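You operate a simulated robot arm through the tools that you are given. There is no shell and no other tool. Be economical: measure what you need, move in short steps, check, and stop when the job is done.

You run a simulated two-armed robot. Do the job below in one go: nothing can be reset, and whatever is moved stays where it is left.

JOB
Screw the cap back on the pot.

The check looks at the end state, three seconds after you hand in, the way a careful person would. Anything else that was tipped, shoved, dropped, spilled or broken makes it a failure. A push-on lid holds only when it is set on centred and level and pressed home; a screw cap is set on level and turned clockwise until tight.

ROBOT AND FRAMES
Two 7-joint arms with two-finger parallel grippers on one trunk, on a base that drives. Base frame: it is fixed to the floor where the robot stands at the start and does not move with it; the origin is under the middle of the robot, x ahead of it, y to its left, z up. Lengths are in mm, angles in rad, forces in N, time in s.
The left shoulder is at the start at [50, 187, 1085], the right one opposite. With the tool pointing down near the work surface each hand reaches from about 100 to 660 mm from the robot's upright axis, wherever it stands, measured 20 degrees to its own side. Payload 3.43 kg a hand.
The TCP of each hand is the grasp point between the finger pads, 30 mm short of the fingertips. In the tool frame z runs along the fingers and y along their closing line. The gripper opens to 94 mm. The fingers are 28 mm wide and 10 mm thick; the gripper's body (50 by 96 mm) begins 55 mm behind the TCP.
Orientation is that of the tool frame in the base frame, as a unit quaternion [x, y, z, w]. With the fingers straight down and closing along the base's y, the tool's x points along the base's -x, its y along +y and its z along -z.

CONTROLS
- The arms move only by the tool nudge_tool. It takes "left_rows", "right_rows" or both (then of equal length, played together; a hand with none holds still); each is a list of rows, each an object of numbers (a shift or turn left out is 0, a gripper value left out holds the last): "x", "y", "z": the shift along the tool's x, y, z in cm; "rx", "ry", "rz": the turn, a rotation vector about the tool's x, y, z in rad; "claw": the gripper command, from -1 (shut) to 1 (fully open), values between in proportion. In form: [{"x": .., "y": .., "z": .., "rx": .., "ry": .., "rz": .., "claw": ..}, ...]. A call has 1 to 8 rows; each row shifts and turns the commanded pose from where the row before left it, along the tool's axes as they then stand. A row lasts 0.2 s, in which the tool goes at most 50 mm and 0.15 rad; a call with a longer step from one row to the next is refused whole, and so is a gripper value outside its range. A pose out of reach is approached as far as the arm can. The call stops where the force on the tool passes 40 N (or 10 N more than at its start, if that is more) or the arm is blocked; 0.2 s more then pass. Each finger travels about 153 mm/s and halts on what it meets, pressing with about 30 N; the grip force reading is that of the motor and also rises with nothing between the fingers. The clock runs only during rows and for 0.2 s after the last one: add rows that do not move to give the fingers time. The reply holds the time, the measured pose of the TCP, the force on the tool along the base axes, the opening and the grip force, in the units named above and with some noise, with the torque about the TCP (base axes, N m) and any sound that the robot's microphone picked up.
- Cameras (640 x 400 px; columns grow to the right, rows downward): "scene" is now at [137.6, -16.6, 1261]; the picture's right is [-0.11, -0.99, 0.00], its down [-0.53, 0.06, -0.84] and it looks along [0.84, -0.09, -0.53] (base axes); focal length 262 px, centre (320, 200). "left" rides on the left gripper at [76, -14, -102] in its tool frame; the picture's right is [0.18, 0.98, 0.00], its down [-0.75, 0.14, -0.64] and it looks along [-0.63, 0.12, 0.77] (tool axes); focal length 243 px, centre (320, 200). "right" rides on the right gripper at [76, 14, -102] in its tool frame; the picture's right is [-0.18, 0.98, 0.00], its down [-0.75, -0.14, -0.64] and it looks along [-0.63, -0.12, 0.77] (tool axes); focal length 243 px, centre (320, 200). There is no depth. A picture from a camera that has moved, and an enlarged one, comes with that camera's place and axes in the base frame and with its lens. The place of the scene camera against the robot may be out by one fixed shift of up to 25 mm in any direction.
- camera(camera): a new picture of that camera. No time passes.
- lift_body(by): slides the trunk up (or, below 0, down) by that many mm; the arms and the scene camera ride with it, the base frame stays. It gives what a move gives, with no picture.
- steer(legs): drives the robot by 1 to 6 legs, each [ahead, left, turn to the left] in mm, mm and rad, along the robot's own axes; the way and the turn of a leg run together, so that a leg with both is an arc; at most 1500 mm and 3.142 rad a leg. The arms and the cameras ride along, it lands a little off, and it stops where it bumps. It gives what a move gives.
- pan_tilt(pan, tilt): turns the head with the scene camera to pan (to the left, within 1.396 rad either way) and tilt (down, from -0.506 to 1.204), counted from straight ahead of the robot. It gives what a move gives.
- enlarge(camera, box): a new picture of the part [left, top, right, bottom] of that camera's present view, enlarged. No time passes.
- hand_in(): hands the job in; it is judged then, once.

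Go step by step. Nothing tells you exact positions but the pictures and the camera data: compare them with the known pose of the tool, close in by small moves and look again before you grip or let go. The budget is 120 turns and 100 pictures, counting those below and the enlarged ones. Unless the task says otherwise, let go and move clear before handing in, and close with one line.

The tools are called after ">>>" as name(argument=value, ...) on one line, values as JSON. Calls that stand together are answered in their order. nudge_tool: Moves the arms, as the interface text tells. Its arguments: {"type":"object","properties":{"left_rows":{"type":"array","items":{"type":"object","properties":{"x":{"type":"number"},"y":{"type":"number"},"z":{"type":"number"},"rx":{"type":"number"},"ry":{"type":"number"},"rz":{"type":"number"},"claw":{"type":"number"}}}},"right_rows":{"type":"array","items":{"type":"object","properties":{"x":{"type":"number"},"y":{"type":"number"},"z":{"type":"number"},"rx":{"type":"number"},"ry":{"type":"number"},"rz":{"type":"number"},"claw":{"type":"number"}}}}},"required":[]} The other tools are called the same way: lift_body (by) slides the trunk up or down; steer (legs) drives the base; pan_tilt (pan, tilt) turns the head that bears the scene camera; camera (camera) takes a picture; enlarge (camera, box) takes an enlarged picture of a part of a camera's view; hand_in () hands the job in.

At the start:

```text
t: 0.0
left_eef_pos: [445.2, 137.9, 1091.7]
left_ee_rot: [-0.002, 1.0, -0.001, 0.001]
left_ft_force: [0.2, 0.5, 0.2]
left_wrist_torque: [-0.02, 0.0, 0.01]
left_finger_gap: 94.1
left_grasp_force: 0.1
right_eef_pos: [359.8, -183.5, 1065.9]
right_ee_rot: [0.0, 1.0, 0.0, 0.001]
right_ft_force: [-0.2, -0.4, -0.5]
right_wrist_torque: [0.01, 0.0, 0.01]
right_finger_gap: 94.1
right_grasp_force: 0.1
trunk travel left (down, up): [-300.0, 132.0]
robot x, y, heading: [-2.2, 1.3, -0.002]
head pan, tilt: [-0.108, 0.564]
```

scene: 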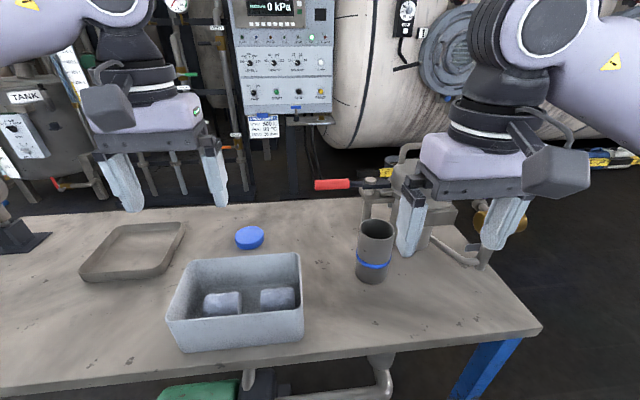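
right: 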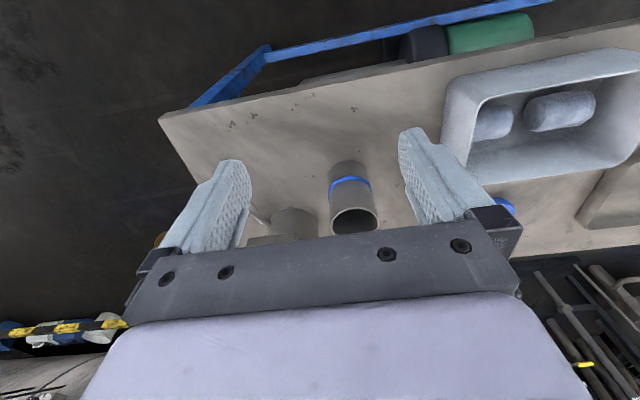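
left: 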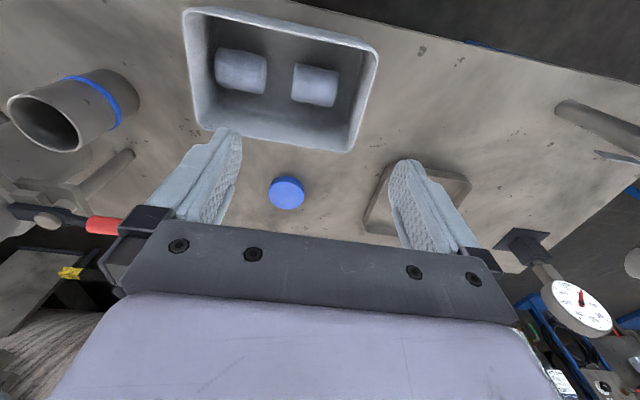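

I see a bench with a blue round cap, a grey cylinder with a blue band (probably the pot), an open box holding two lumps, and a tray. I'll look closer at the cap and the cylinder first.

>>> enlarge(camera="scene", box=[220, 190, 420, 315])

>>> enlarge(camera="left", box=[0, 40, 320, 240])

```text
3.20 times, centred on (320, 252) of scene
camera zoom: at [137.6, -16.6, 1261.0], right [-0.11, -0.99, 0.0], down [-0.53, 0.06, -0.84], along [0.84, -0.09, -0.53], focal length 838 px, centre (320, 32)
```

zoom: 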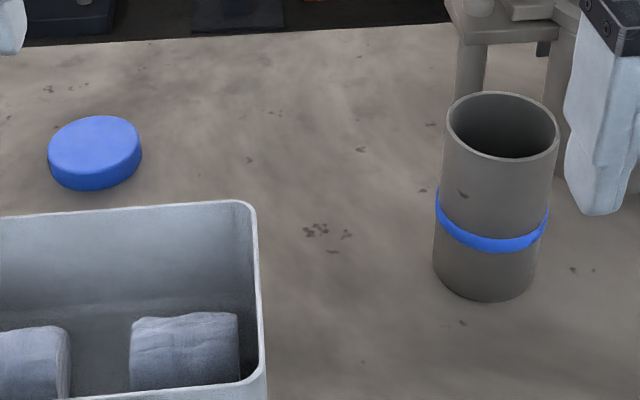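

```text
2.00 times, centred on (160, 140) of left
camera zoom: at [369.0, 123.9, 1195.2], right [-0.19, 0.98, 0.0], down [0.75, 0.14, 0.64], along [0.63, 0.12, -0.77], focal length 485 px, centre (640, 320)
```

zoom: 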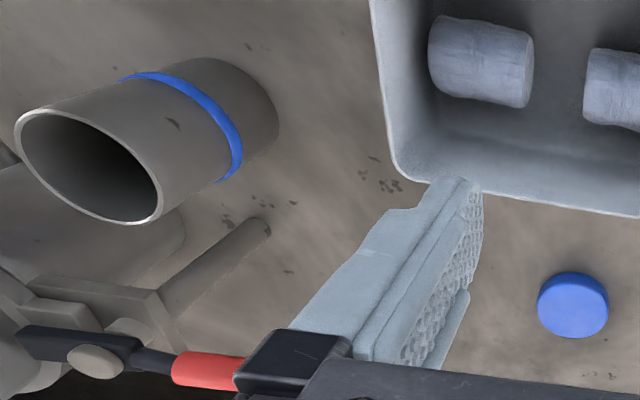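

The cylinder's rim is about 72 mm across and the cap about 78 mm, so the cylinder is the pot. I put the cap near (700, 113, 790) and the pot rim near (544, -177, 915). Before moving I'll check the vice-like thing behind the pot and the table edge.

>>> enlarge(camera="scene", box=[300, 130, 540, 280])

>>> pan_tilt(pan=-0.1, tilt=1.0)

>>> camera(camera="scene")

```text
2.67 times, centred on (420, 205) of scene
camera zoom: at [137.6, -16.6, 1261.0], right [-0.11, -0.99, 0.0], down [-0.53, 0.06, -0.84], along [0.84, -0.09, -0.53], focal length 698 px, centre (53, 187)
```

zoom: 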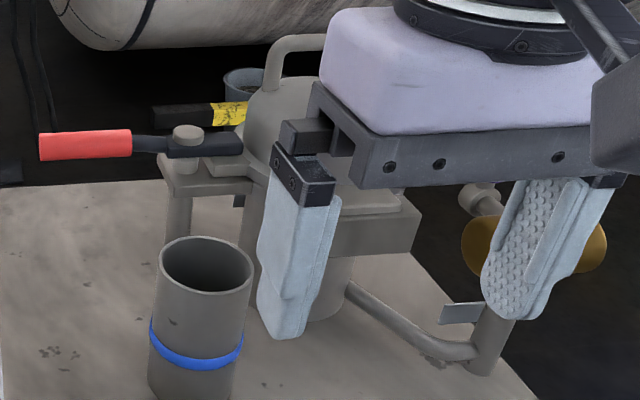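

```text
t: 0.9
left_eef_pos: [445.0, 137.9, 1092.8]
left_ee_rot: [-0.001, 1.0, 0.001, 0.0]
left_ft_force: [0.7, 0.3, 0.1]
left_wrist_torque: [0.01, -0.01, 0.03]
left_finger_gap: 94.3
left_grasp_force: 0.0
right_eef_pos: [359.7, -183.5, 1066.5]
right_ee_rot: [-0.001, 1.0, 0.001, 0.0]
right_ft_force: [0.5, 0.6, -0.2]
right_wrist_torque: [0.01, -0.03, 0.0]
right_finger_gap: 93.9
right_grasp_force: 0.0
trunk travel left (down, up): [-300.0, 132.0]
robot x, y, heading: [3.7, -1.9, -0.0]
head pan, tilt: [-0.099, 1.0]
```

```text
93 pictures are left
camera scene: at [118.1, -13.8, 1225.8], right [-0.1, -1.0, 0.0], down [-0.84, 0.08, -0.54], along [0.54, -0.05, -0.84], focal length 262 px, centre (320, 200)
```

scene: 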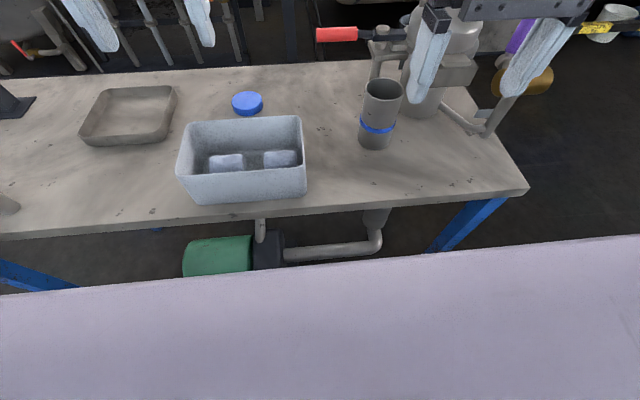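

The pump stands behind and to the right of the pot. The cap is just out of reach, so I'll move the robot right and a little ahead, which also centres it on the cap and pot.

>>> steer(legs=[[0, -120, 0], [90, 0, 0]])

>>> camera(camera="left")

>>> camera(camera="right")

>>> camera(camera="scene")

```text
t: 3.4
left_eef_pos: [521.5, 15.5, 1089.9]
left_ee_rot: [0.001, 1.0, 0.0, -0.001]
left_ft_force: [0.8, 0.4, -0.1]
left_wrist_torque: [-0.03, -0.03, -0.03]
left_finger_gap: 94.1
left_grasp_force: 0.0
right_eef_pos: [436.5, -304.6, 1065.7]
right_ee_rot: [0.001, 1.0, 0.0, -0.001]
right_ft_force: [-0.9, 0.4, -0.1]
right_wrist_torque: [0.0, 0.01, 0.01]
right_finger_gap: 94.2
right_grasp_force: 0.0
trunk travel left (down, up): [-300.0, 132.0]
robot x, y, heading: [72.8, -119.5, 0.0]
head pan, tilt: [-0.099, 1.0]
stopped in leg 2: the robot was blocked; the commanded pose is now the measured one
```

```text
92 pictures are left
camera left: at [445.6, 2.0, 1194.2], right [-0.18, 0.98, 0.0], down [0.76, 0.14, 0.64], along [0.63, 0.12, -0.77], focal length 243 px, centre (320, 200)
```

left: 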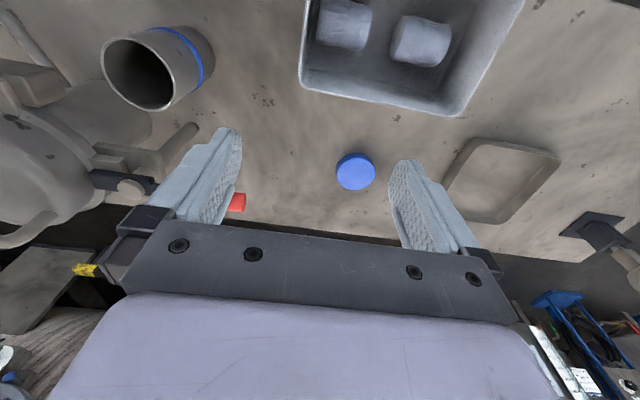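

```text
91 pictures are left
camera right: at [360.1, -289.2, 1167.8], right [0.19, 0.98, 0.0], down [0.75, -0.14, 0.64], along [0.63, -0.12, -0.77], focal length 243 px, centre (320, 200)
```

right: 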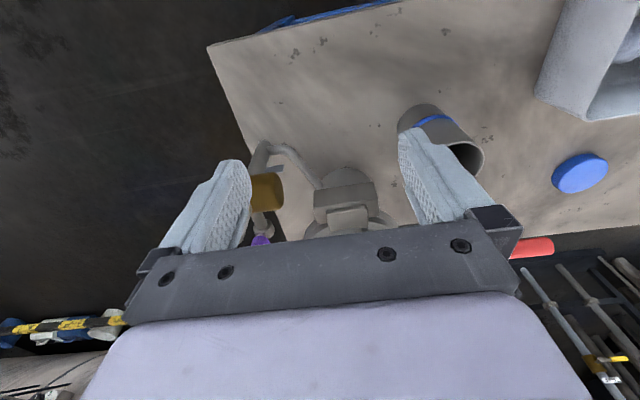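

```text
90 pictures are left
camera scene: at [193.9, -135.3, 1225.8], right [-0.1, -0.99, 0.0], down [-0.84, 0.09, -0.54], along [0.54, -0.05, -0.84], focal length 262 px, centre (320, 200)
```

scene: 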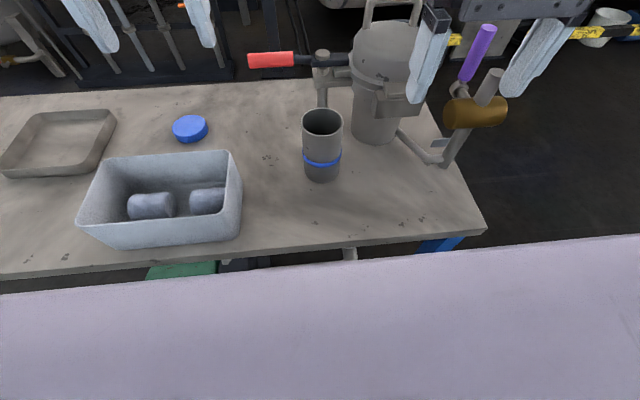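

The base stopped at the table, at robot (73, -120). Triangulating puts the cap at about (681, 114, 800) and the pot rim at about (539, -170, 920). I'll bring the left hand above the cap and look again.

>>> nudge_tool(left_rows=[{"x": -2.6, "y": 1.64, "z": 2.5, "claw": 1}, {"x": -2.6, "y": 1.64, "z": 2.5}, {"x": -2.6, "y": 1.64, "z": 2.5}, {"x": -2.6, "y": 1.64, "z": 2.5}, {"x": -2.6, "y": 1.64, "z": 2.5}, {"x": -2.6, "y": 1.64, "z": 2.5}])

>>> camera(camera="left")

>>> camera(camera="scene")

```text
t: 4.8
left_eef_pos: [676.2, 116.0, 938.1]
left_ee_rot: [0.0, 1.0, 0.001, 0.0]
left_ft_force: [0.2, 0.0, -0.3]
left_wrist_torque: [0.02, 0.02, 0.0]
left_finger_gap: 94.0
left_grasp_force: 0.1
right_eef_pos: [436.7, -304.6, 1065.0]
right_ee_rot: [0.001, 1.0, 0.001, -0.001]
right_ft_force: [0.9, -0.6, -0.4]
right_wrist_torque: [0.03, -0.02, 0.06]
right_finger_gap: 93.9
right_grasp_force: 0.2
trunk travel left (down, up): [-300.0, 132.0]
robot x, y, heading: [74.5, -126.0, -0.001]
head pan, tilt: [-0.099, 1.0]
```

```text
89 pictures are left
camera left: at [600.5, 102.2, 1042.5], right [-0.18, 0.98, 0.0], down [0.76, 0.14, 0.64], along [0.63, 0.12, -0.77], focal length 243 px, centre (320, 200)
```

left: 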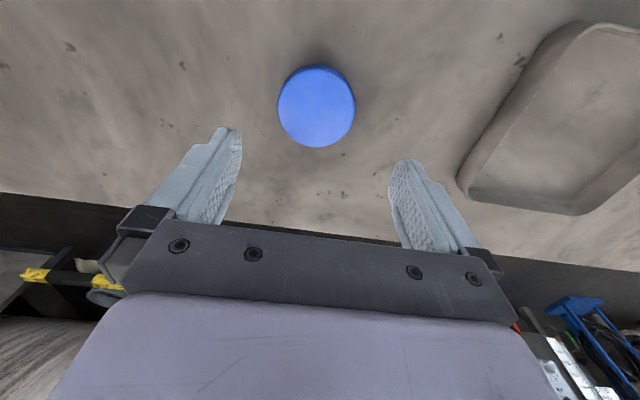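

```text
88 pictures are left
camera scene: at [194.4, -135.4, 1225.7], right [-0.1, -0.99, 0.0], down [-0.84, 0.09, -0.54], along [0.54, -0.05, -0.84], focal length 262 px, centre (320, 200)
```

scene: 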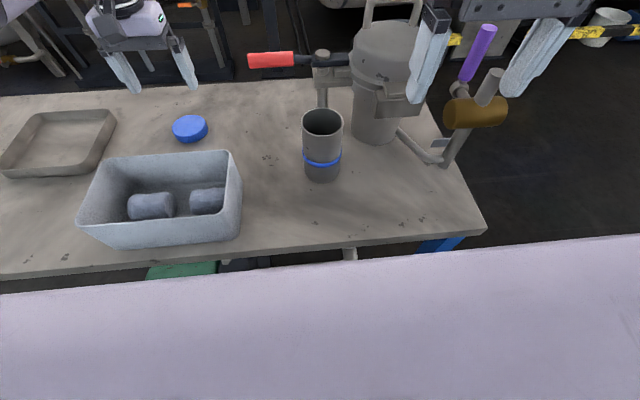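

The cap's top comes out near (677, 113, 808) and about 73–75 mm wide. I'll go down to just above it and check again.

>>> nudge_tool(left_rows=[{"y": -0.2, "z": 3}, {"z": 3}, {}])

>>> camera(camera="left")

>>> enlarge(camera="scene", box=[100, 60, 260, 160])

```text
t: 5.6
left_eef_pos: [676.4, 114.5, 880.9]
left_ee_rot: [0.0, 1.0, 0.001, 0.0]
left_ft_force: [0.9, 0.2, 0.6]
left_wrist_torque: [0.02, -0.04, 0.0]
left_finger_gap: 94.1
left_grasp_force: 0.1
right_eef_pos: [435.3, -304.9, 1065.5]
right_ee_rot: [0.002, 1.0, 0.0, -0.001]
right_ft_force: [-0.4, -0.6, 0.5]
right_wrist_torque: [-0.02, -0.03, 0.0]
right_finger_gap: 93.8
right_grasp_force: 0.0
trunk travel left (down, up): [-300.0, 132.0]
robot x, y, heading: [76.4, -121.0, -0.003]
head pan, tilt: [-0.099, 1.0]
```

```text
87 pictures are left
camera left: at [601.1, 100.2, 984.4], right [-0.18, 0.98, 0.0], down [0.75, 0.14, 0.64], along [0.63, 0.12, -0.77], focal length 243 px, centre (320, 200)
```

left: 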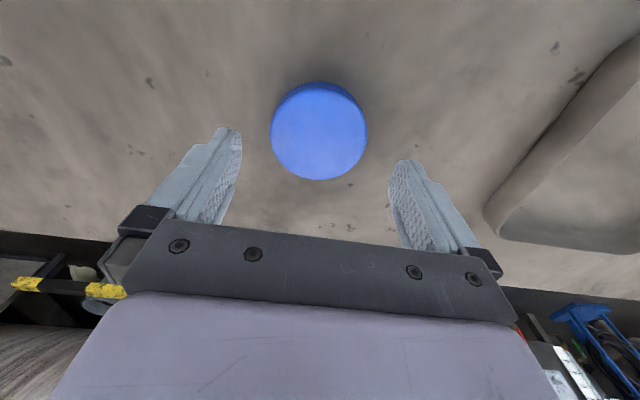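

```text
4.00 times, centred on (180, 110) of scene
camera zoom: at [194.1, -135.4, 1225.7], right [-0.1, -0.99, 0.0], down [-0.84, 0.09, -0.54], along [0.54, -0.05, -0.84], focal length 1048 px, centre (880, 560)
```

zoom: 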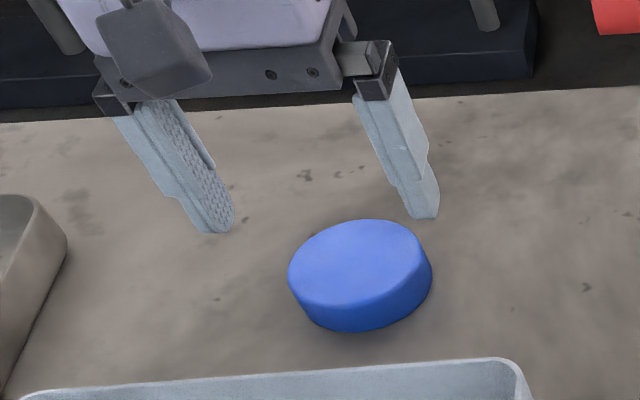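

The cap's top centre is at (681, 115, 808), and its bottom is at roughly 784. I'll shift 4 mm ahead and lower until the fingertips are beside the cap, before closing.

>>> nudge_tool(left_rows=[{"x": -0.45, "z": 2.2}, {"z": 2.0}, {"z": 1.2}, {"z": 0.6}, {}])

>>> camera(camera="left")

>>> enlarge(camera="scene", box=[100, 60, 260, 160])

```text
t: 6.8
left_eef_pos: [681.6, 114.8, 831.0]
left_ee_rot: [-0.002, 1.0, 0.0, 0.004]
left_ft_force: [-6.7, -0.7, 16.8]
left_wrist_torque: [0.82, 0.46, 0.53]
left_finger_gap: 94.0
left_grasp_force: 0.2
right_eef_pos: [434.3, -305.0, 1065.7]
right_ee_rot: [0.001, 1.0, 0.0, 0.0]
right_ft_force: [-0.3, 0.3, 0.0]
right_wrist_torque: [0.01, -0.01, 0.06]
right_finger_gap: 94.0
right_grasp_force: 0.0
trunk travel left (down, up): [-300.0, 132.0]
robot x, y, heading: [74.9, -122.2, -0.001]
head pan, tilt: [-0.099, 1.0]
stopped in row 5 (left hand): the force on the tool passed its limit at 42 N (the readings are from after the stop); the commanded pose is now the measured one
```

```text
85 pictures are left
camera left: at [605.0, 100.5, 932.8], right [-0.19, 0.98, 0.0], down [0.75, 0.14, 0.65], along [0.64, 0.12, -0.76], focal length 243 px, centre (320, 200)
```

left: 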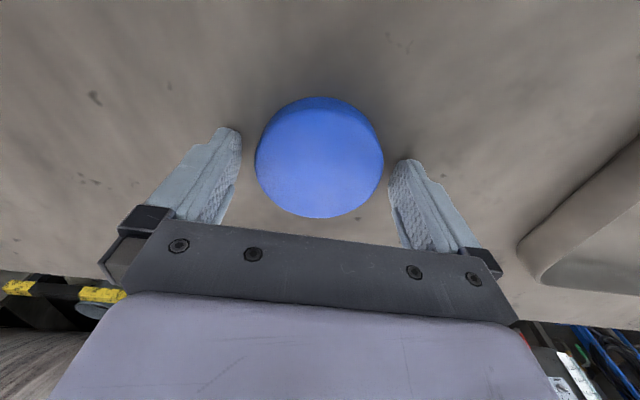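

```text
4.00 times, centred on (180, 110) of scene
camera zoom: at [192.0, -136.0, 1225.9], right [-0.1, -0.99, 0.0], down [-0.84, 0.08, -0.54], along [0.54, -0.05, -0.84], focal length 1048 px, centre (880, 560)
```

zoom: 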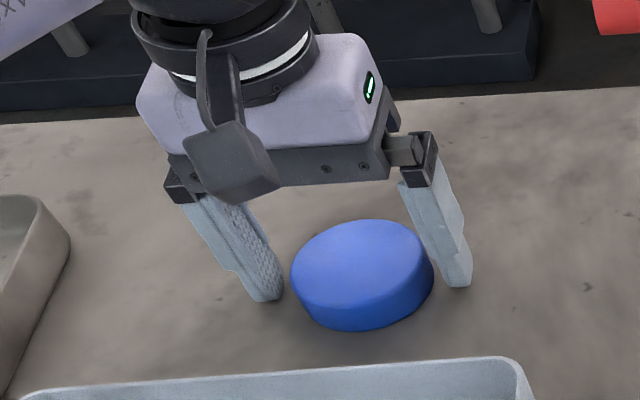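

The tips touched the table, so the table is at about z 801 and the cap top about 820. Recomputing puts the cap centre at x≈675, so I'll lift 2 mm, shift back 6 mm and close.

>>> nudge_tool(left_rows=[{"z": -0.3}, {"x": 0.6}, {"claw": 0.6}, {"claw": 0.4}, {"claw": 0.0}, {"claw": -0.4}, {"claw": -1}, {}])

>>> camera(camera="left")

>>> enlarge(camera="scene", box=[100, 60, 260, 160])

```text
t: 8.6
left_eef_pos: [676.7, 116.7, 829.9]
left_ee_rot: [-0.002, 1.0, -0.001, 0.003]
left_ft_force: [3.2, 4.9, 13.5]
left_wrist_torque: [0.13, 0.09, 0.08]
left_finger_gap: 69.0
left_grasp_force: 29.5
right_eef_pos: [432.9, -304.9, 1065.8]
right_ee_rot: [0.001, 1.0, -0.001, 0.0]
right_ft_force: [0.2, -0.6, 0.4]
right_wrist_torque: [-0.01, 0.01, 0.01]
right_finger_gap: 94.0
right_grasp_force: 0.1
trunk travel left (down, up): [-300.0, 132.0]
robot x, y, heading: [74.0, -122.0, -0.003]
head pan, tilt: [-0.099, 1.0]
```

```text
83 pictures are left
camera left: at [599.9, 102.2, 932.9], right [-0.19, 0.98, 0.0], down [0.75, 0.14, 0.65], along [0.64, 0.12, -0.76], focal length 243 px, centre (320, 200)
```

left: 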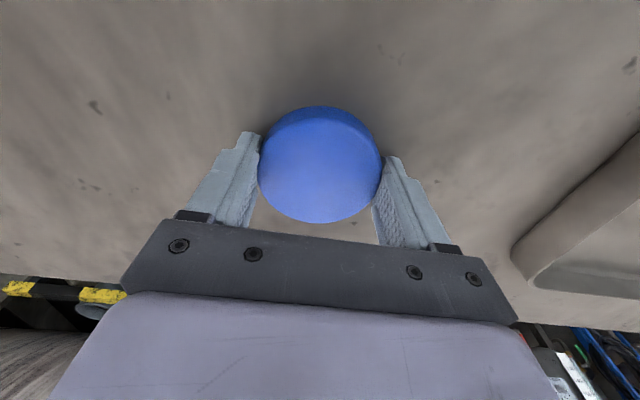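

```text
4.00 times, centred on (180, 110) of scene
camera zoom: at [193.1, -135.2, 1225.9], right [-0.1, -0.99, 0.0], down [-0.84, 0.08, -0.54], along [0.54, -0.05, -0.84], focal length 1048 px, centre (880, 560)
```

zoom: 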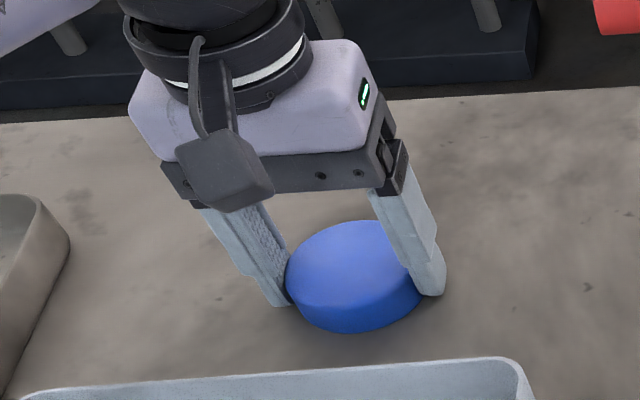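

The cap is gripped at 69 mm, centred under the TCP within about 1 mm. I'll lift it straight up and check it stays put.

>>> nudge_tool(left_rows=[{"z": -1, "claw": -1}, {"z": -3}, {"z": -4}, {"z": -4}, {"z": -4}, {"x": 1, "y": -4}, {"x": 2, "y": -4}, {}])

>>> camera(camera="left")

>>> camera(camera="right")

>>> camera(camera="scene")

```text
t: 10.4
left_eef_pos: [645.5, 34.7, 987.8]
left_ee_rot: [-0.001, 1.0, 0.0, 0.001]
left_ft_force: [-0.3, 0.1, 0.5]
left_wrist_torque: [0.01, 0.0, -0.02]
left_finger_gap: 68.8
left_grasp_force: 29.9
right_eef_pos: [435.1, -303.9, 1066.0]
right_ee_rot: [0.001, 1.0, 0.0, 0.0]
right_ft_force: [0.6, -0.3, -0.5]
right_wrist_torque: [0.0, -0.01, -0.01]
right_finger_gap: 94.0
right_grasp_force: 0.0
trunk travel left (down, up): [-300.0, 132.0]
robot x, y, heading: [75.8, -118.5, -0.006]
head pan, tilt: [-0.099, 1.0]
```

```text
81 pictures are left
camera left: at [568.8, 20.5, 1091.2], right [-0.19, 0.98, 0.0], down [0.75, 0.14, 0.65], along [0.63, 0.12, -0.76], focal length 243 px, centre (320, 200)
```

left: 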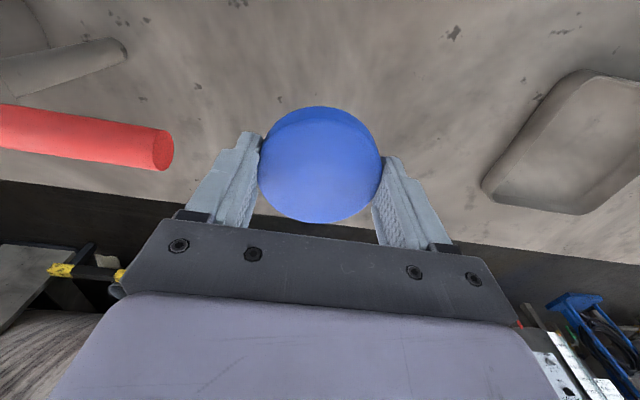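

```text
80 pictures are left
camera right: at [360.4, -288.7, 1167.7], right [0.19, 0.98, 0.0], down [0.75, -0.14, 0.64], along [0.63, -0.12, -0.77], focal length 243 px, centre (320, 200)
```

right: 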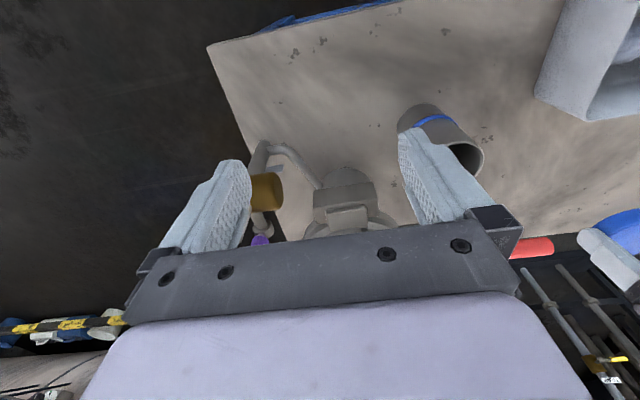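

```text
79 pictures are left
camera scene: at [194.0, -135.0, 1225.7], right [-0.1, -0.99, 0.0], down [-0.84, 0.08, -0.54], along [0.54, -0.05, -0.84], focal length 262 px, centre (320, 200)
```

scene: 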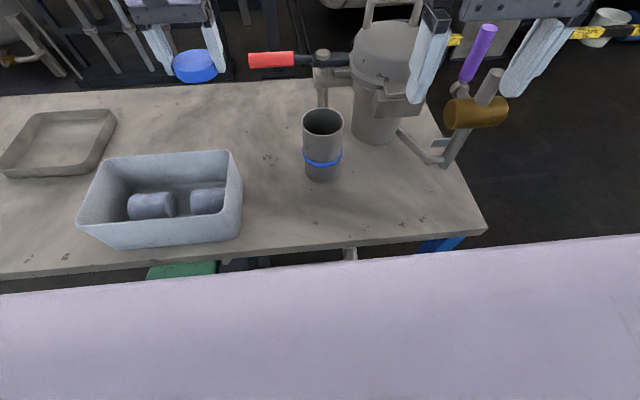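

The cap is held well. The red pump handle ends near (658, -59, 965), so the left hand must pass in front of it. Next I'll tilt the right hand about 60° so it can come in low from the robot's side and hold the pot while the cap turns.

>>> nudge_tool(right_rows=[{"y": 1.9, "ry": -0.15, "claw": 1}, {"y": 1.9, "ry": -0.15}, {"y": 1.9, "ry": -0.15}, {"y": 1.9, "ry": -0.15}, {"y": 1.9, "ry": -0.15}, {"y": 1.9, "ry": -0.15}, {"y": 1.9, "ry": -0.15}, {}])

>>> camera(camera="right")

>>> camera(camera="scene")

```text
t: 12.2
left_eef_pos: [645.6, 34.4, 989.0]
left_ee_rot: [-0.001, 1.0, 0.0, 0.002]
left_ft_force: [0.9, 0.3, -0.6]
left_wrist_torque: [0.02, 0.0, 0.0]
left_finger_gap: 69.0
left_grasp_force: 29.4
right_eef_pos: [435.1, -171.1, 1066.0]
right_ee_rot: [0.001, 0.865, 0.0, 0.501]
right_ft_force: [0.0, -0.7, 0.0]
right_wrist_torque: [0.0, 0.0, -0.02]
right_finger_gap: 94.2
right_grasp_force: 0.1
trunk travel left (down, up): [-300.0, 132.0]
robot x, y, heading: [78.7, -121.8, 0.0]
head pan, tilt: [-0.099, 1.0]
```

```text
78 pictures are left
camera right: at [309.5, -155.8, 1051.1], right [0.09, 0.98, 0.16], down [-0.18, -0.14, 0.97], along [0.98, -0.12, 0.17], focal length 243 px, centre (320, 200)
```

right: 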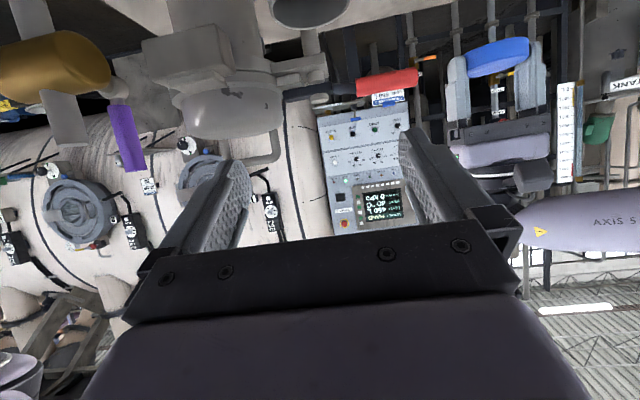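

```text
77 pictures are left
camera scene: at [194.0, -135.2, 1225.7], right [-0.1, -0.99, 0.0], down [-0.84, 0.08, -0.54], along [0.54, -0.05, -0.84], focal length 262 px, centre (320, 200)
```

scene: 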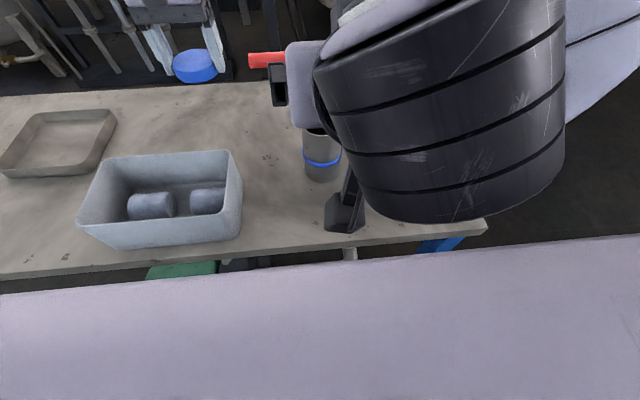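

The tilt went fine. I'll lower the right hand to about z 915, slightly back from the pot, and look at the pot from the side.

>>> nudge_tool(right_rows=[{"x": 3.5, "z": 1.45}, {"x": 3.5, "z": 1.45}, {"x": 3.5, "z": 1.45}, {"x": 3.5, "z": 1.45}, {}])

>>> camera(camera="right")

>>> camera(camera="scene")

```text
t: 13.4
left_eef_pos: [644.8, 35.3, 988.3]
left_ee_rot: [-0.001, 1.0, 0.0, 0.002]
left_ft_force: [0.6, 0.4, -0.3]
left_wrist_torque: [0.02, -0.02, -0.01]
left_finger_gap: 69.0
left_grasp_force: 30.2
right_eef_pos: [418.9, -171.7, 915.9]
right_ee_rot: [0.001, 0.865, -0.001, 0.502]
right_ft_force: [0.9, 0.9, 0.2]
right_wrist_torque: [0.01, 0.0, 0.03]
right_finger_gap: 94.1
right_grasp_force: 0.0
trunk travel left (down, up): [-300.0, 132.0]
robot x, y, heading: [73.8, -117.0, -0.002]
head pan, tilt: [-0.099, 1.0]
```

```text
76 pictures are left
camera right: at [291.8, -156.2, 900.2], right [0.09, 0.98, 0.16], down [-0.18, -0.14, 0.97], along [0.98, -0.12, 0.16], focal length 243 px, centre (320, 200)
```

right: 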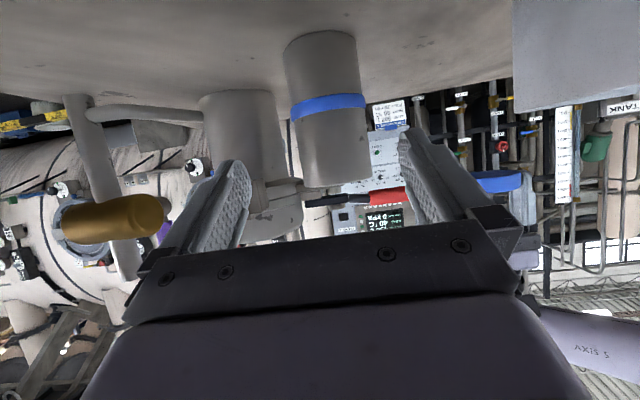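

```text
75 pictures are left
camera scene: at [194.0, -135.1, 1225.7], right [-0.1, -0.99, 0.0], down [-0.84, 0.08, -0.54], along [0.54, -0.05, -0.84], focal length 262 px, centre (320, 200)
```

scene: 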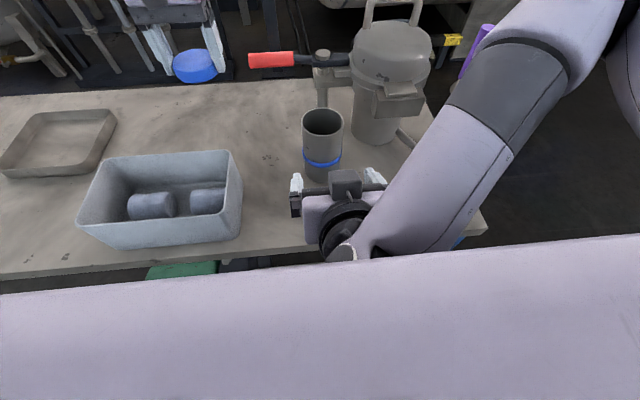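

The pot's axis looks to be at about (541, -166), with the rim near z 924. I'll ease the tilt a little, drop to z≈846, and look before moving in around the pot.

>>> nudge_tool(right_rows=[{"ry": 0.087, "y": 0.5}, {"x": 2.0, "z": 1.4}, {"x": 2.0, "z": 1.4}, {"x": 1.73, "z": 1.22}, {}])

>>> camera(camera="right")

>>> enlarge(camera="scene", box=[240, 90, 480, 240])

```text
t: 14.6
left_eef_pos: [644.7, 34.6, 988.9]
left_ee_rot: [0.0, 1.0, 0.0, 0.003]
left_ft_force: [0.2, -0.2, -0.1]
left_wrist_torque: [0.01, 0.01, -0.02]
left_finger_gap: 69.0
left_grasp_force: 30.4
right_eef_pos: [416.7, -165.4, 845.7]
right_ee_rot: [0.001, 0.887, -0.001, 0.462]
right_ft_force: [0.4, 0.0, 1.0]
right_wrist_torque: [-0.04, 0.0, -0.01]
right_finger_gap: 94.0
right_grasp_force: 0.1
trunk travel left (down, up): [-300.0, 132.0]
robot x, y, heading: [77.3, -121.3, 0.002]
head pan, tilt: [-0.099, 1.0]
```

```text
74 pictures are left
camera right: at [288.9, -150.4, 841.3], right [0.11, 0.98, 0.15], down [-0.09, -0.14, 0.99], along [0.99, -0.12, 0.08], focal length 243 px, centre (320, 200)
```

right: 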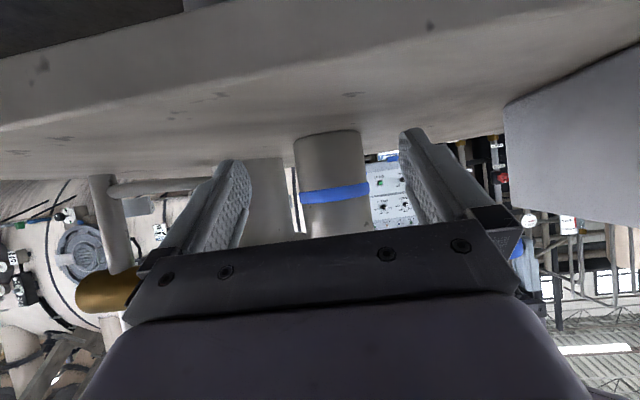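

```text
2.67 times, centred on (360, 165) of scene
camera zoom: at [194.0, -135.1, 1225.7], right [-0.1, -0.99, 0.0], down [-0.84, 0.08, -0.54], along [0.54, -0.05, -0.84], focal length 698 px, centre (213, 293)
```

zoom: 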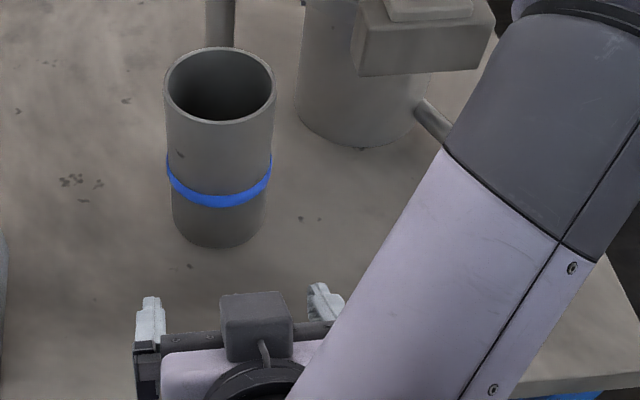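

Besides the camera there's a block on top of the right hand, so a flatter tilt of about 65° will keep it clear of the left hand. I'll adjust to that and advance halfway.

>>> nudge_tool(right_rows=[{"ry": -0.09}, {"ry": -0.085}, {"x": -0.54, "z": -0.25}, {"x": -0.85, "z": 1.81}, {"x": -0.85, "z": 1.81}, {"x": -0.85, "z": 1.81}, {}])

>>> camera(camera="right")

>>> enlarge(camera="scene", box=[240, 90, 480, 240])

```text
t: 16.2
left_eef_pos: [645.4, 35.1, 987.8]
left_ee_rot: [-0.001, 1.0, 0.0, 0.003]
left_ft_force: [-0.6, -0.3, 0.2]
left_wrist_torque: [-0.01, -0.01, -0.01]
left_finger_gap: 68.9
left_grasp_force: 30.0
right_eef_pos: [475.9, -165.3, 850.6]
right_ee_rot: [0.0, 0.843, -0.001, 0.538]
right_ft_force: [1.0, -0.4, 0.4]
right_wrist_torque: [0.04, -0.02, 0.02]
right_finger_gap: 94.1
right_grasp_force: 0.0
trunk travel left (down, up): [-300.0, 132.0]
robot x, y, heading: [75.5, -118.4, -0.003]
head pan, tilt: [-0.099, 1.0]
```

```text
72 pictures are left
camera right: at [352.5, -151.1, 824.1], right [0.08, 0.98, 0.17], down [-0.26, -0.14, 0.95], along [0.96, -0.12, 0.25], focal length 243 px, centre (320, 200)
```

right: 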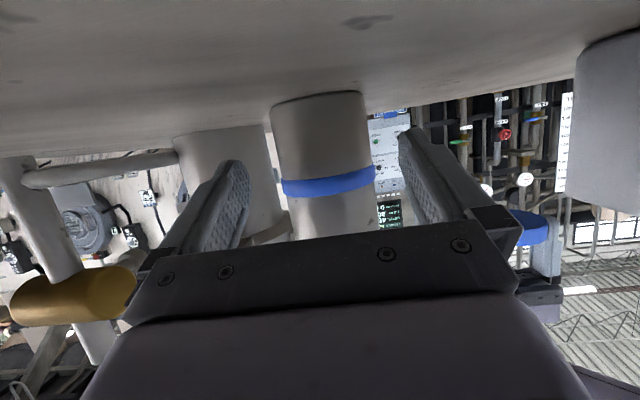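

```text
2.67 times, centred on (360, 165) of scene
camera zoom: at [194.0, -135.1, 1225.7], right [-0.1, -0.99, 0.0], down [-0.84, 0.08, -0.54], along [0.54, -0.05, -0.84], focal length 698 px, centre (213, 293)
```

zoom: 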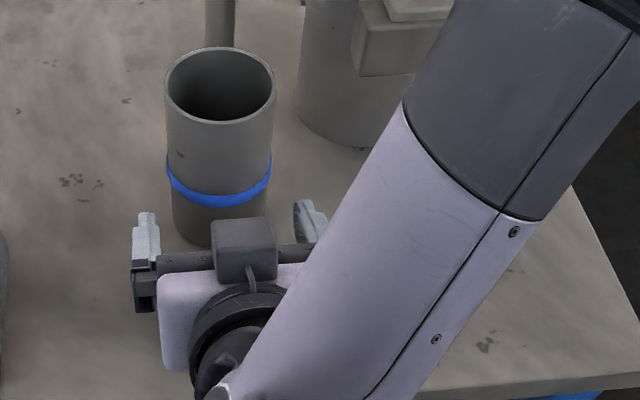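

The pot lines up between the right fingers at y≈-165. I'll move in the last 50 mm.

>>> nudge_tool(right_rows=[{"x": -0.72, "z": 1.54}, {"x": -0.72, "z": 1.54}, {"x": -0.72, "z": 1.54}, {}])

>>> camera(camera="right")

>>> enlarge(camera="scene", box=[240, 90, 480, 240])

```text
t: 17.2
left_eef_pos: [646.1, 35.4, 987.2]
left_ee_rot: [-0.001, 1.0, 0.0, 0.003]
left_ft_force: [-0.2, -0.3, -0.8]
left_wrist_torque: [-0.05, 0.01, 0.0]
left_finger_gap: 69.0
left_grasp_force: 29.9
right_eef_pos: [528.1, -166.4, 851.6]
right_ee_rot: [0.001, 0.843, -0.001, 0.538]
right_ft_force: [0.6, -0.4, 0.4]
right_wrist_torque: [0.01, 0.01, 0.05]
right_finger_gap: 94.0
right_grasp_force: 0.1
trunk travel left (down, up): [-300.0, 132.0]
robot x, y, heading: [77.3, -122.0, -0.001]
head pan, tilt: [-0.099, 1.0]
```

```text
70 pictures are left
camera right: at [403.2, -150.9, 825.9], right [0.08, 0.98, 0.17], down [-0.27, -0.14, 0.95], along [0.96, -0.12, 0.25], focal length 243 px, centre (320, 200)
```

right: 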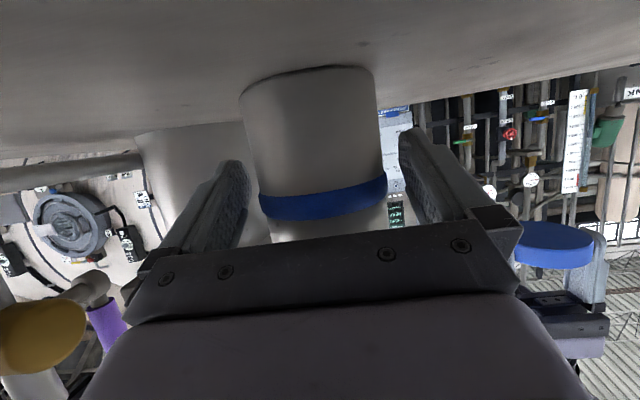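

```text
2.67 times, centred on (360, 165) of scene
camera zoom: at [194.0, -135.1, 1225.7], right [-0.1, -0.99, 0.0], down [-0.84, 0.08, -0.54], along [0.54, -0.05, -0.84], focal length 698 px, centre (213, 293)
```

zoom: 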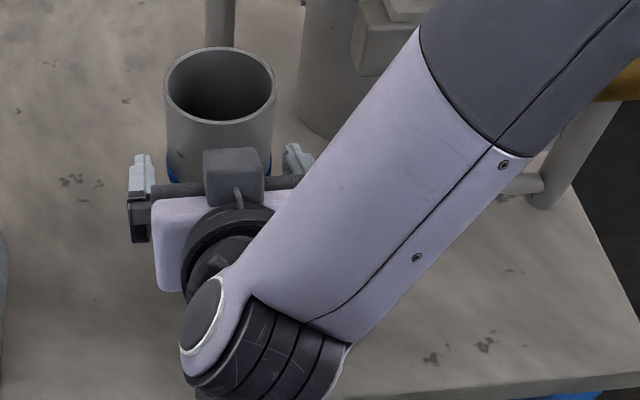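

The pot sits centred between the fingers, with its axis at x≈533. I'll close the right hand on it gradually.

>>> nudge_tool(right_rows=[{"claw": 0.7}, {"claw": 0.6}, {"claw": 0.5}, {"claw": 0.4}, {"claw": 0.3}, {"claw": 0.0}, {"claw": -1}, {}])

>>> camera(camera="right")

>>> enlarge(camera="scene", box=[240, 90, 480, 240])

```text
t: 19.0
left_eef_pos: [646.1, 34.8, 987.5]
left_ee_rot: [-0.001, 1.0, 0.001, 0.003]
left_ft_force: [0.4, -0.7, -0.8]
left_wrist_torque: [0.01, 0.0, -0.01]
left_finger_gap: 69.0
left_grasp_force: 29.9
right_eef_pos: [527.4, -165.3, 851.8]
right_ee_rot: [0.0, 0.843, -0.001, 0.538]
right_ft_force: [-0.4, 0.7, 1.5]
right_wrist_torque: [-0.05, -0.02, -0.02]
right_finger_gap: 69.2
right_grasp_force: 30.2
trunk travel left (down, up): [-300.0, 132.0]
robot x, y, heading: [76.1, -125.0, -0.006]
head pan, tilt: [-0.099, 1.0]
```

```text
68 pictures are left
camera right: at [402.9, -150.8, 825.9], right [0.08, 0.98, 0.17], down [-0.27, -0.14, 0.95], along [0.96, -0.12, 0.25], focal length 243 px, centre (320, 200)
```

right: 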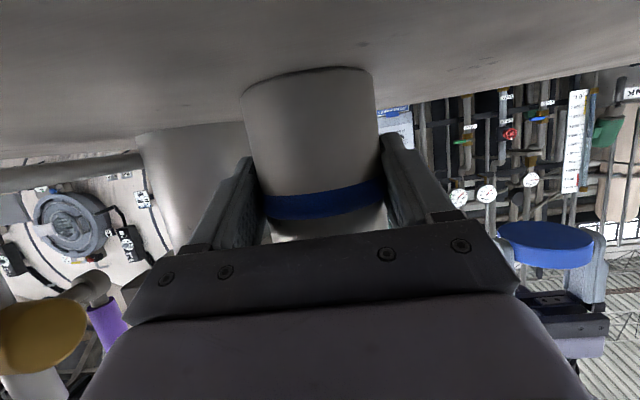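

```text
2.67 times, centred on (360, 165) of scene
camera zoom: at [194.0, -135.1, 1225.7], right [-0.1, -0.99, 0.0], down [-0.84, 0.08, -0.54], along [0.54, -0.05, -0.84], focal length 698 px, centre (213, 293)
```

zoom: 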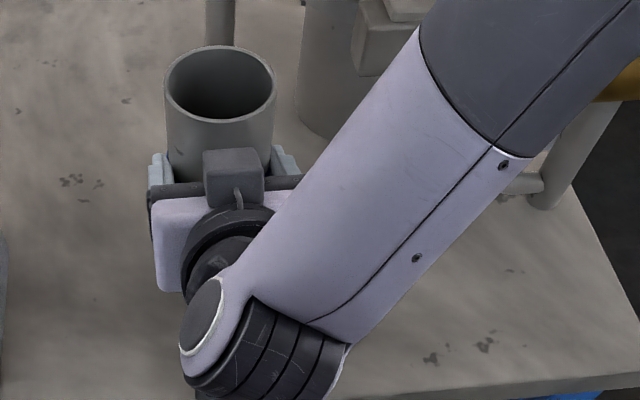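

The right hand holds the pot (69 mm) with its axis near (535, -165). Next I'll bring the left hand, with the cap, beside the pot in front of the red handle, to see the rim from above.

>>> nudge_tool(left_rows=[{"x": 3.5, "z": -0.8}, {"x": 3.5, "z": -0.7}, {"x": 3.5, "z": -0.7}, {"y": -3.2}, {"y": -3.2}, {"y": -3.2}, {}])

>>> camera(camera="left")

>>> camera(camera="scene")

```text
t: 20.6
left_eef_pos: [541.4, -60.5, 1009.8]
left_ee_rot: [-0.002, 1.0, 0.0, 0.002]
left_ft_force: [0.6, -0.4, 0.2]
left_wrist_torque: [0.0, 0.03, 0.01]
left_finger_gap: 68.6
left_grasp_force: 29.7
right_eef_pos: [527.2, -166.3, 852.2]
right_ee_rot: [0.001, 0.843, -0.001, 0.538]
right_ft_force: [0.4, -1.0, 0.1]
right_wrist_torque: [-0.02, 0.02, -0.03]
right_finger_gap: 69.1
right_grasp_force: 30.1
trunk travel left (down, up): [-300.0, 132.0]
robot x, y, heading: [71.0, -122.2, -0.002]
head pan, tilt: [-0.099, 1.0]
```

```text
66 pictures are left
camera left: at [464.2, -75.2, 1112.4], right [-0.19, 0.98, 0.0], down [0.75, 0.14, 0.65], along [0.63, 0.12, -0.76], focal length 243 px, centre (320, 200)
```

left: 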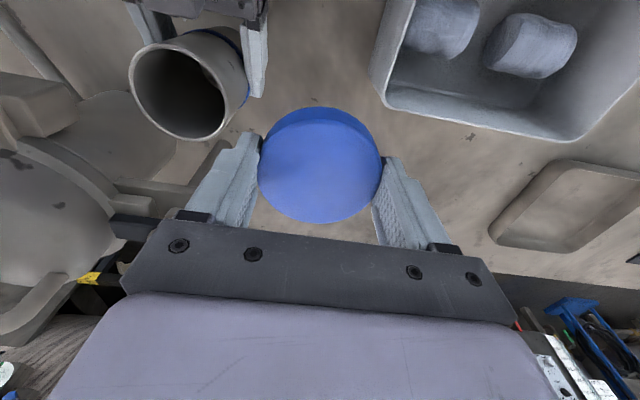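

```text
65 pictures are left
camera scene: at [194.0, -135.2, 1225.7], right [-0.1, -0.99, 0.0], down [-0.84, 0.08, -0.54], along [0.54, -0.05, -0.84], focal length 262 px, centre (320, 200)
```

scene: 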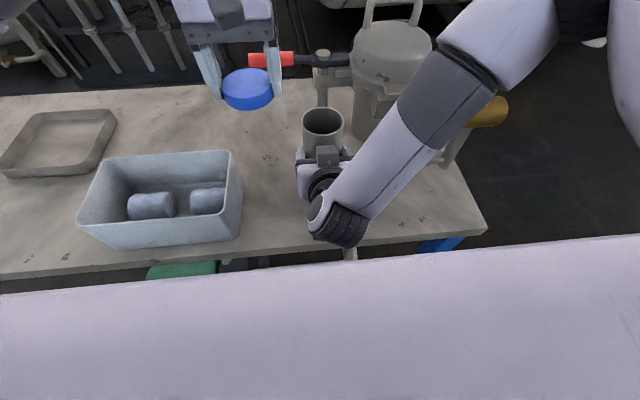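

I can see the pot rim clearly. I'll enlarge it to measure the centre.

>>> enlarge(camera="left", box=[100, 0, 292, 120])

>>> enlarge(camera="left", box=[110, 20, 270, 145])

```text
3.33 times, centred on (196, 60) of left
camera zoom: at [464.2, -75.2, 1112.4], right [-0.19, 0.98, 0.0], down [0.75, 0.14, 0.65], along [0.63, 0.12, -0.76], focal length 809 px, centre (733, 667)
```

zoom: 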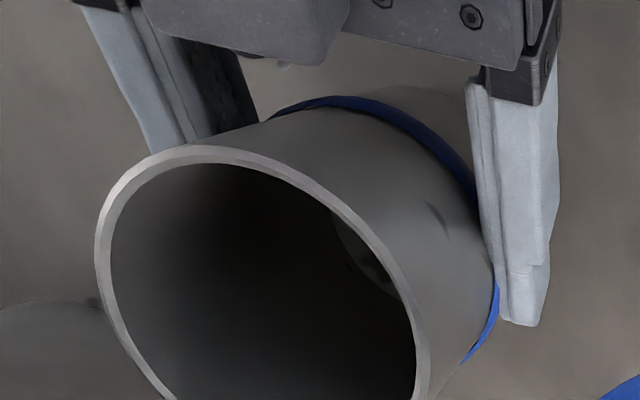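

```text
3.20 times, centred on (190, 82) of left
camera zoom: at [464.2, -75.2, 1112.4], right [-0.19, 0.98, 0.0], down [0.75, 0.14, 0.65], along [0.63, 0.12, -0.76], focal length 776 px, centre (736, 576)
```

zoom: 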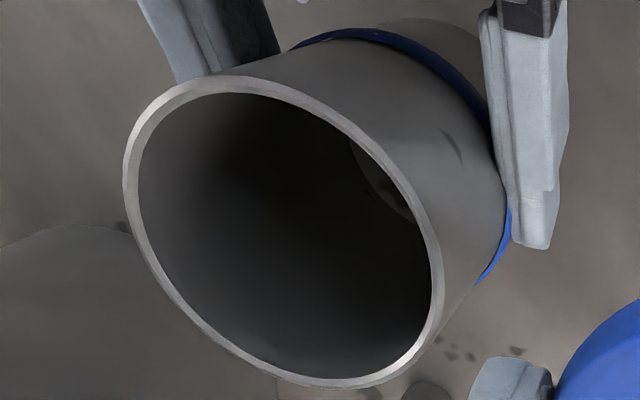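

The rim centre fits to (540, -166, 927). I'll measure the cap's place in the left hand the same way, so systematic errors cancel.

>>> enlarge(camera="left", box=[232, 100, 408, 230])

```text
3.08 times, centred on (320, 165) of left
camera zoom: at [464.2, -75.2, 1112.4], right [-0.19, 0.98, 0.0], down [0.75, 0.14, 0.65], along [0.63, 0.12, -0.76], focal length 746 px, centre (320, 308)
```

zoom: 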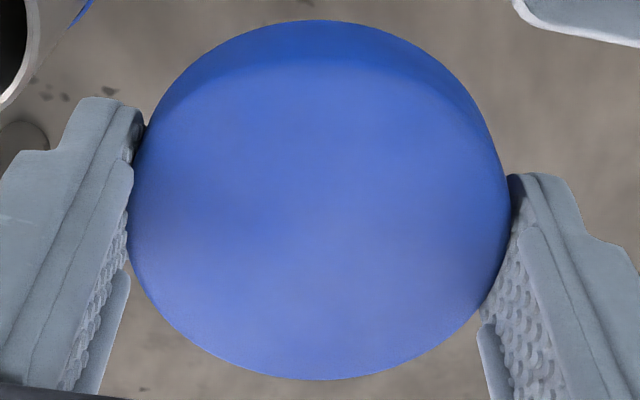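

The cap's centre matches the TCP within 1 mm, with its top 9 mm below the TCP and its rim about 30 mm below. I'll raise 20 mm and shift over the pot axis.

>>> nudge_tool(left_rows=[{"x": 0.18, "z": -2}, {"y": -3.5}, {"y": -3.5}, {"y": -3.47}, {}])

>>> camera(camera="left")

>>> enlarge(camera="scene", box=[200, 30, 440, 180])

>>> camera(camera="right")

```text
t: 21.8
left_eef_pos: [539.4, -166.1, 1030.6]
left_ee_rot: [-0.001, 1.0, -0.001, 0.003]
left_ft_force: [-0.6, 0.1, -0.9]
left_wrist_torque: [-0.01, 0.01, -0.02]
left_finger_gap: 68.9
left_grasp_force: 30.4
right_eef_pos: [527.4, -166.9, 852.6]
right_ee_rot: [0.001, 0.843, -0.001, 0.538]
right_ft_force: [-0.5, 1.3, 0.0]
right_wrist_torque: [0.02, -0.05, 0.0]
right_finger_gap: 69.2
right_grasp_force: 29.6
trunk travel left (down, up): [-300.0, 132.0]
robot x, y, heading: [75.9, -123.2, -0.0]
head pan, tilt: [-0.099, 1.0]
```

```text
61 pictures are left
camera left: at [463.0, -180.5, 1133.5], right [-0.19, 0.98, 0.0], down [0.75, 0.14, 0.65], along [0.63, 0.12, -0.76], focal length 243 px, centre (320, 200)
```

left: 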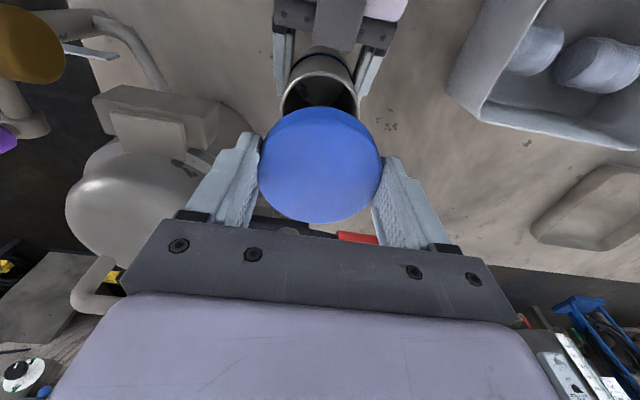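

```text
2.67 times, centred on (320, 105) of scene
camera zoom: at [194.0, -135.1, 1225.7], right [-0.1, -0.99, 0.0], down [-0.84, 0.08, -0.54], along [0.54, -0.05, -0.84], focal length 698 px, centre (320, 453)
```

zoom: 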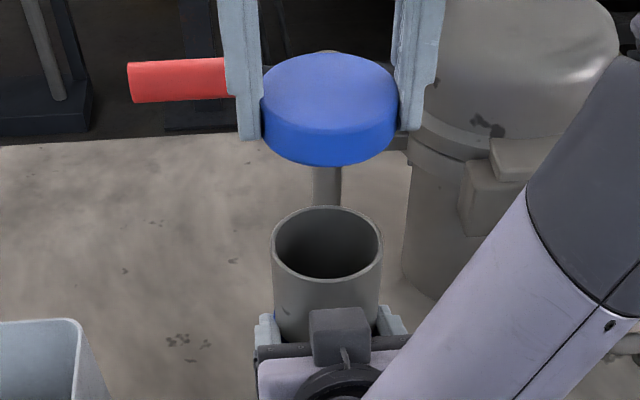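

```text
59 pictures are left
camera right: at [403.0, -150.8, 825.9], right [0.08, 0.98, 0.17], down [-0.27, -0.14, 0.95], along [0.96, -0.12, 0.25], focal length 243 px, centre (320, 200)
```

right: 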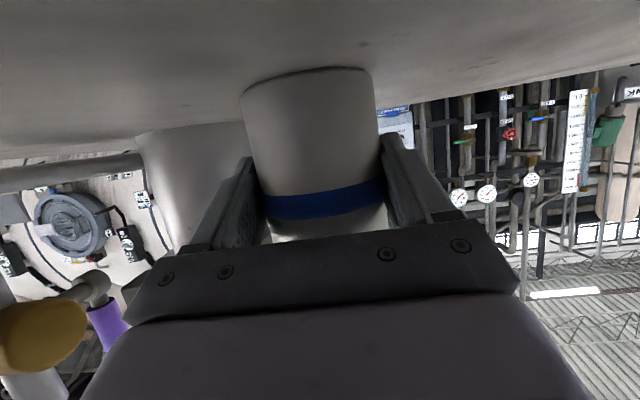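

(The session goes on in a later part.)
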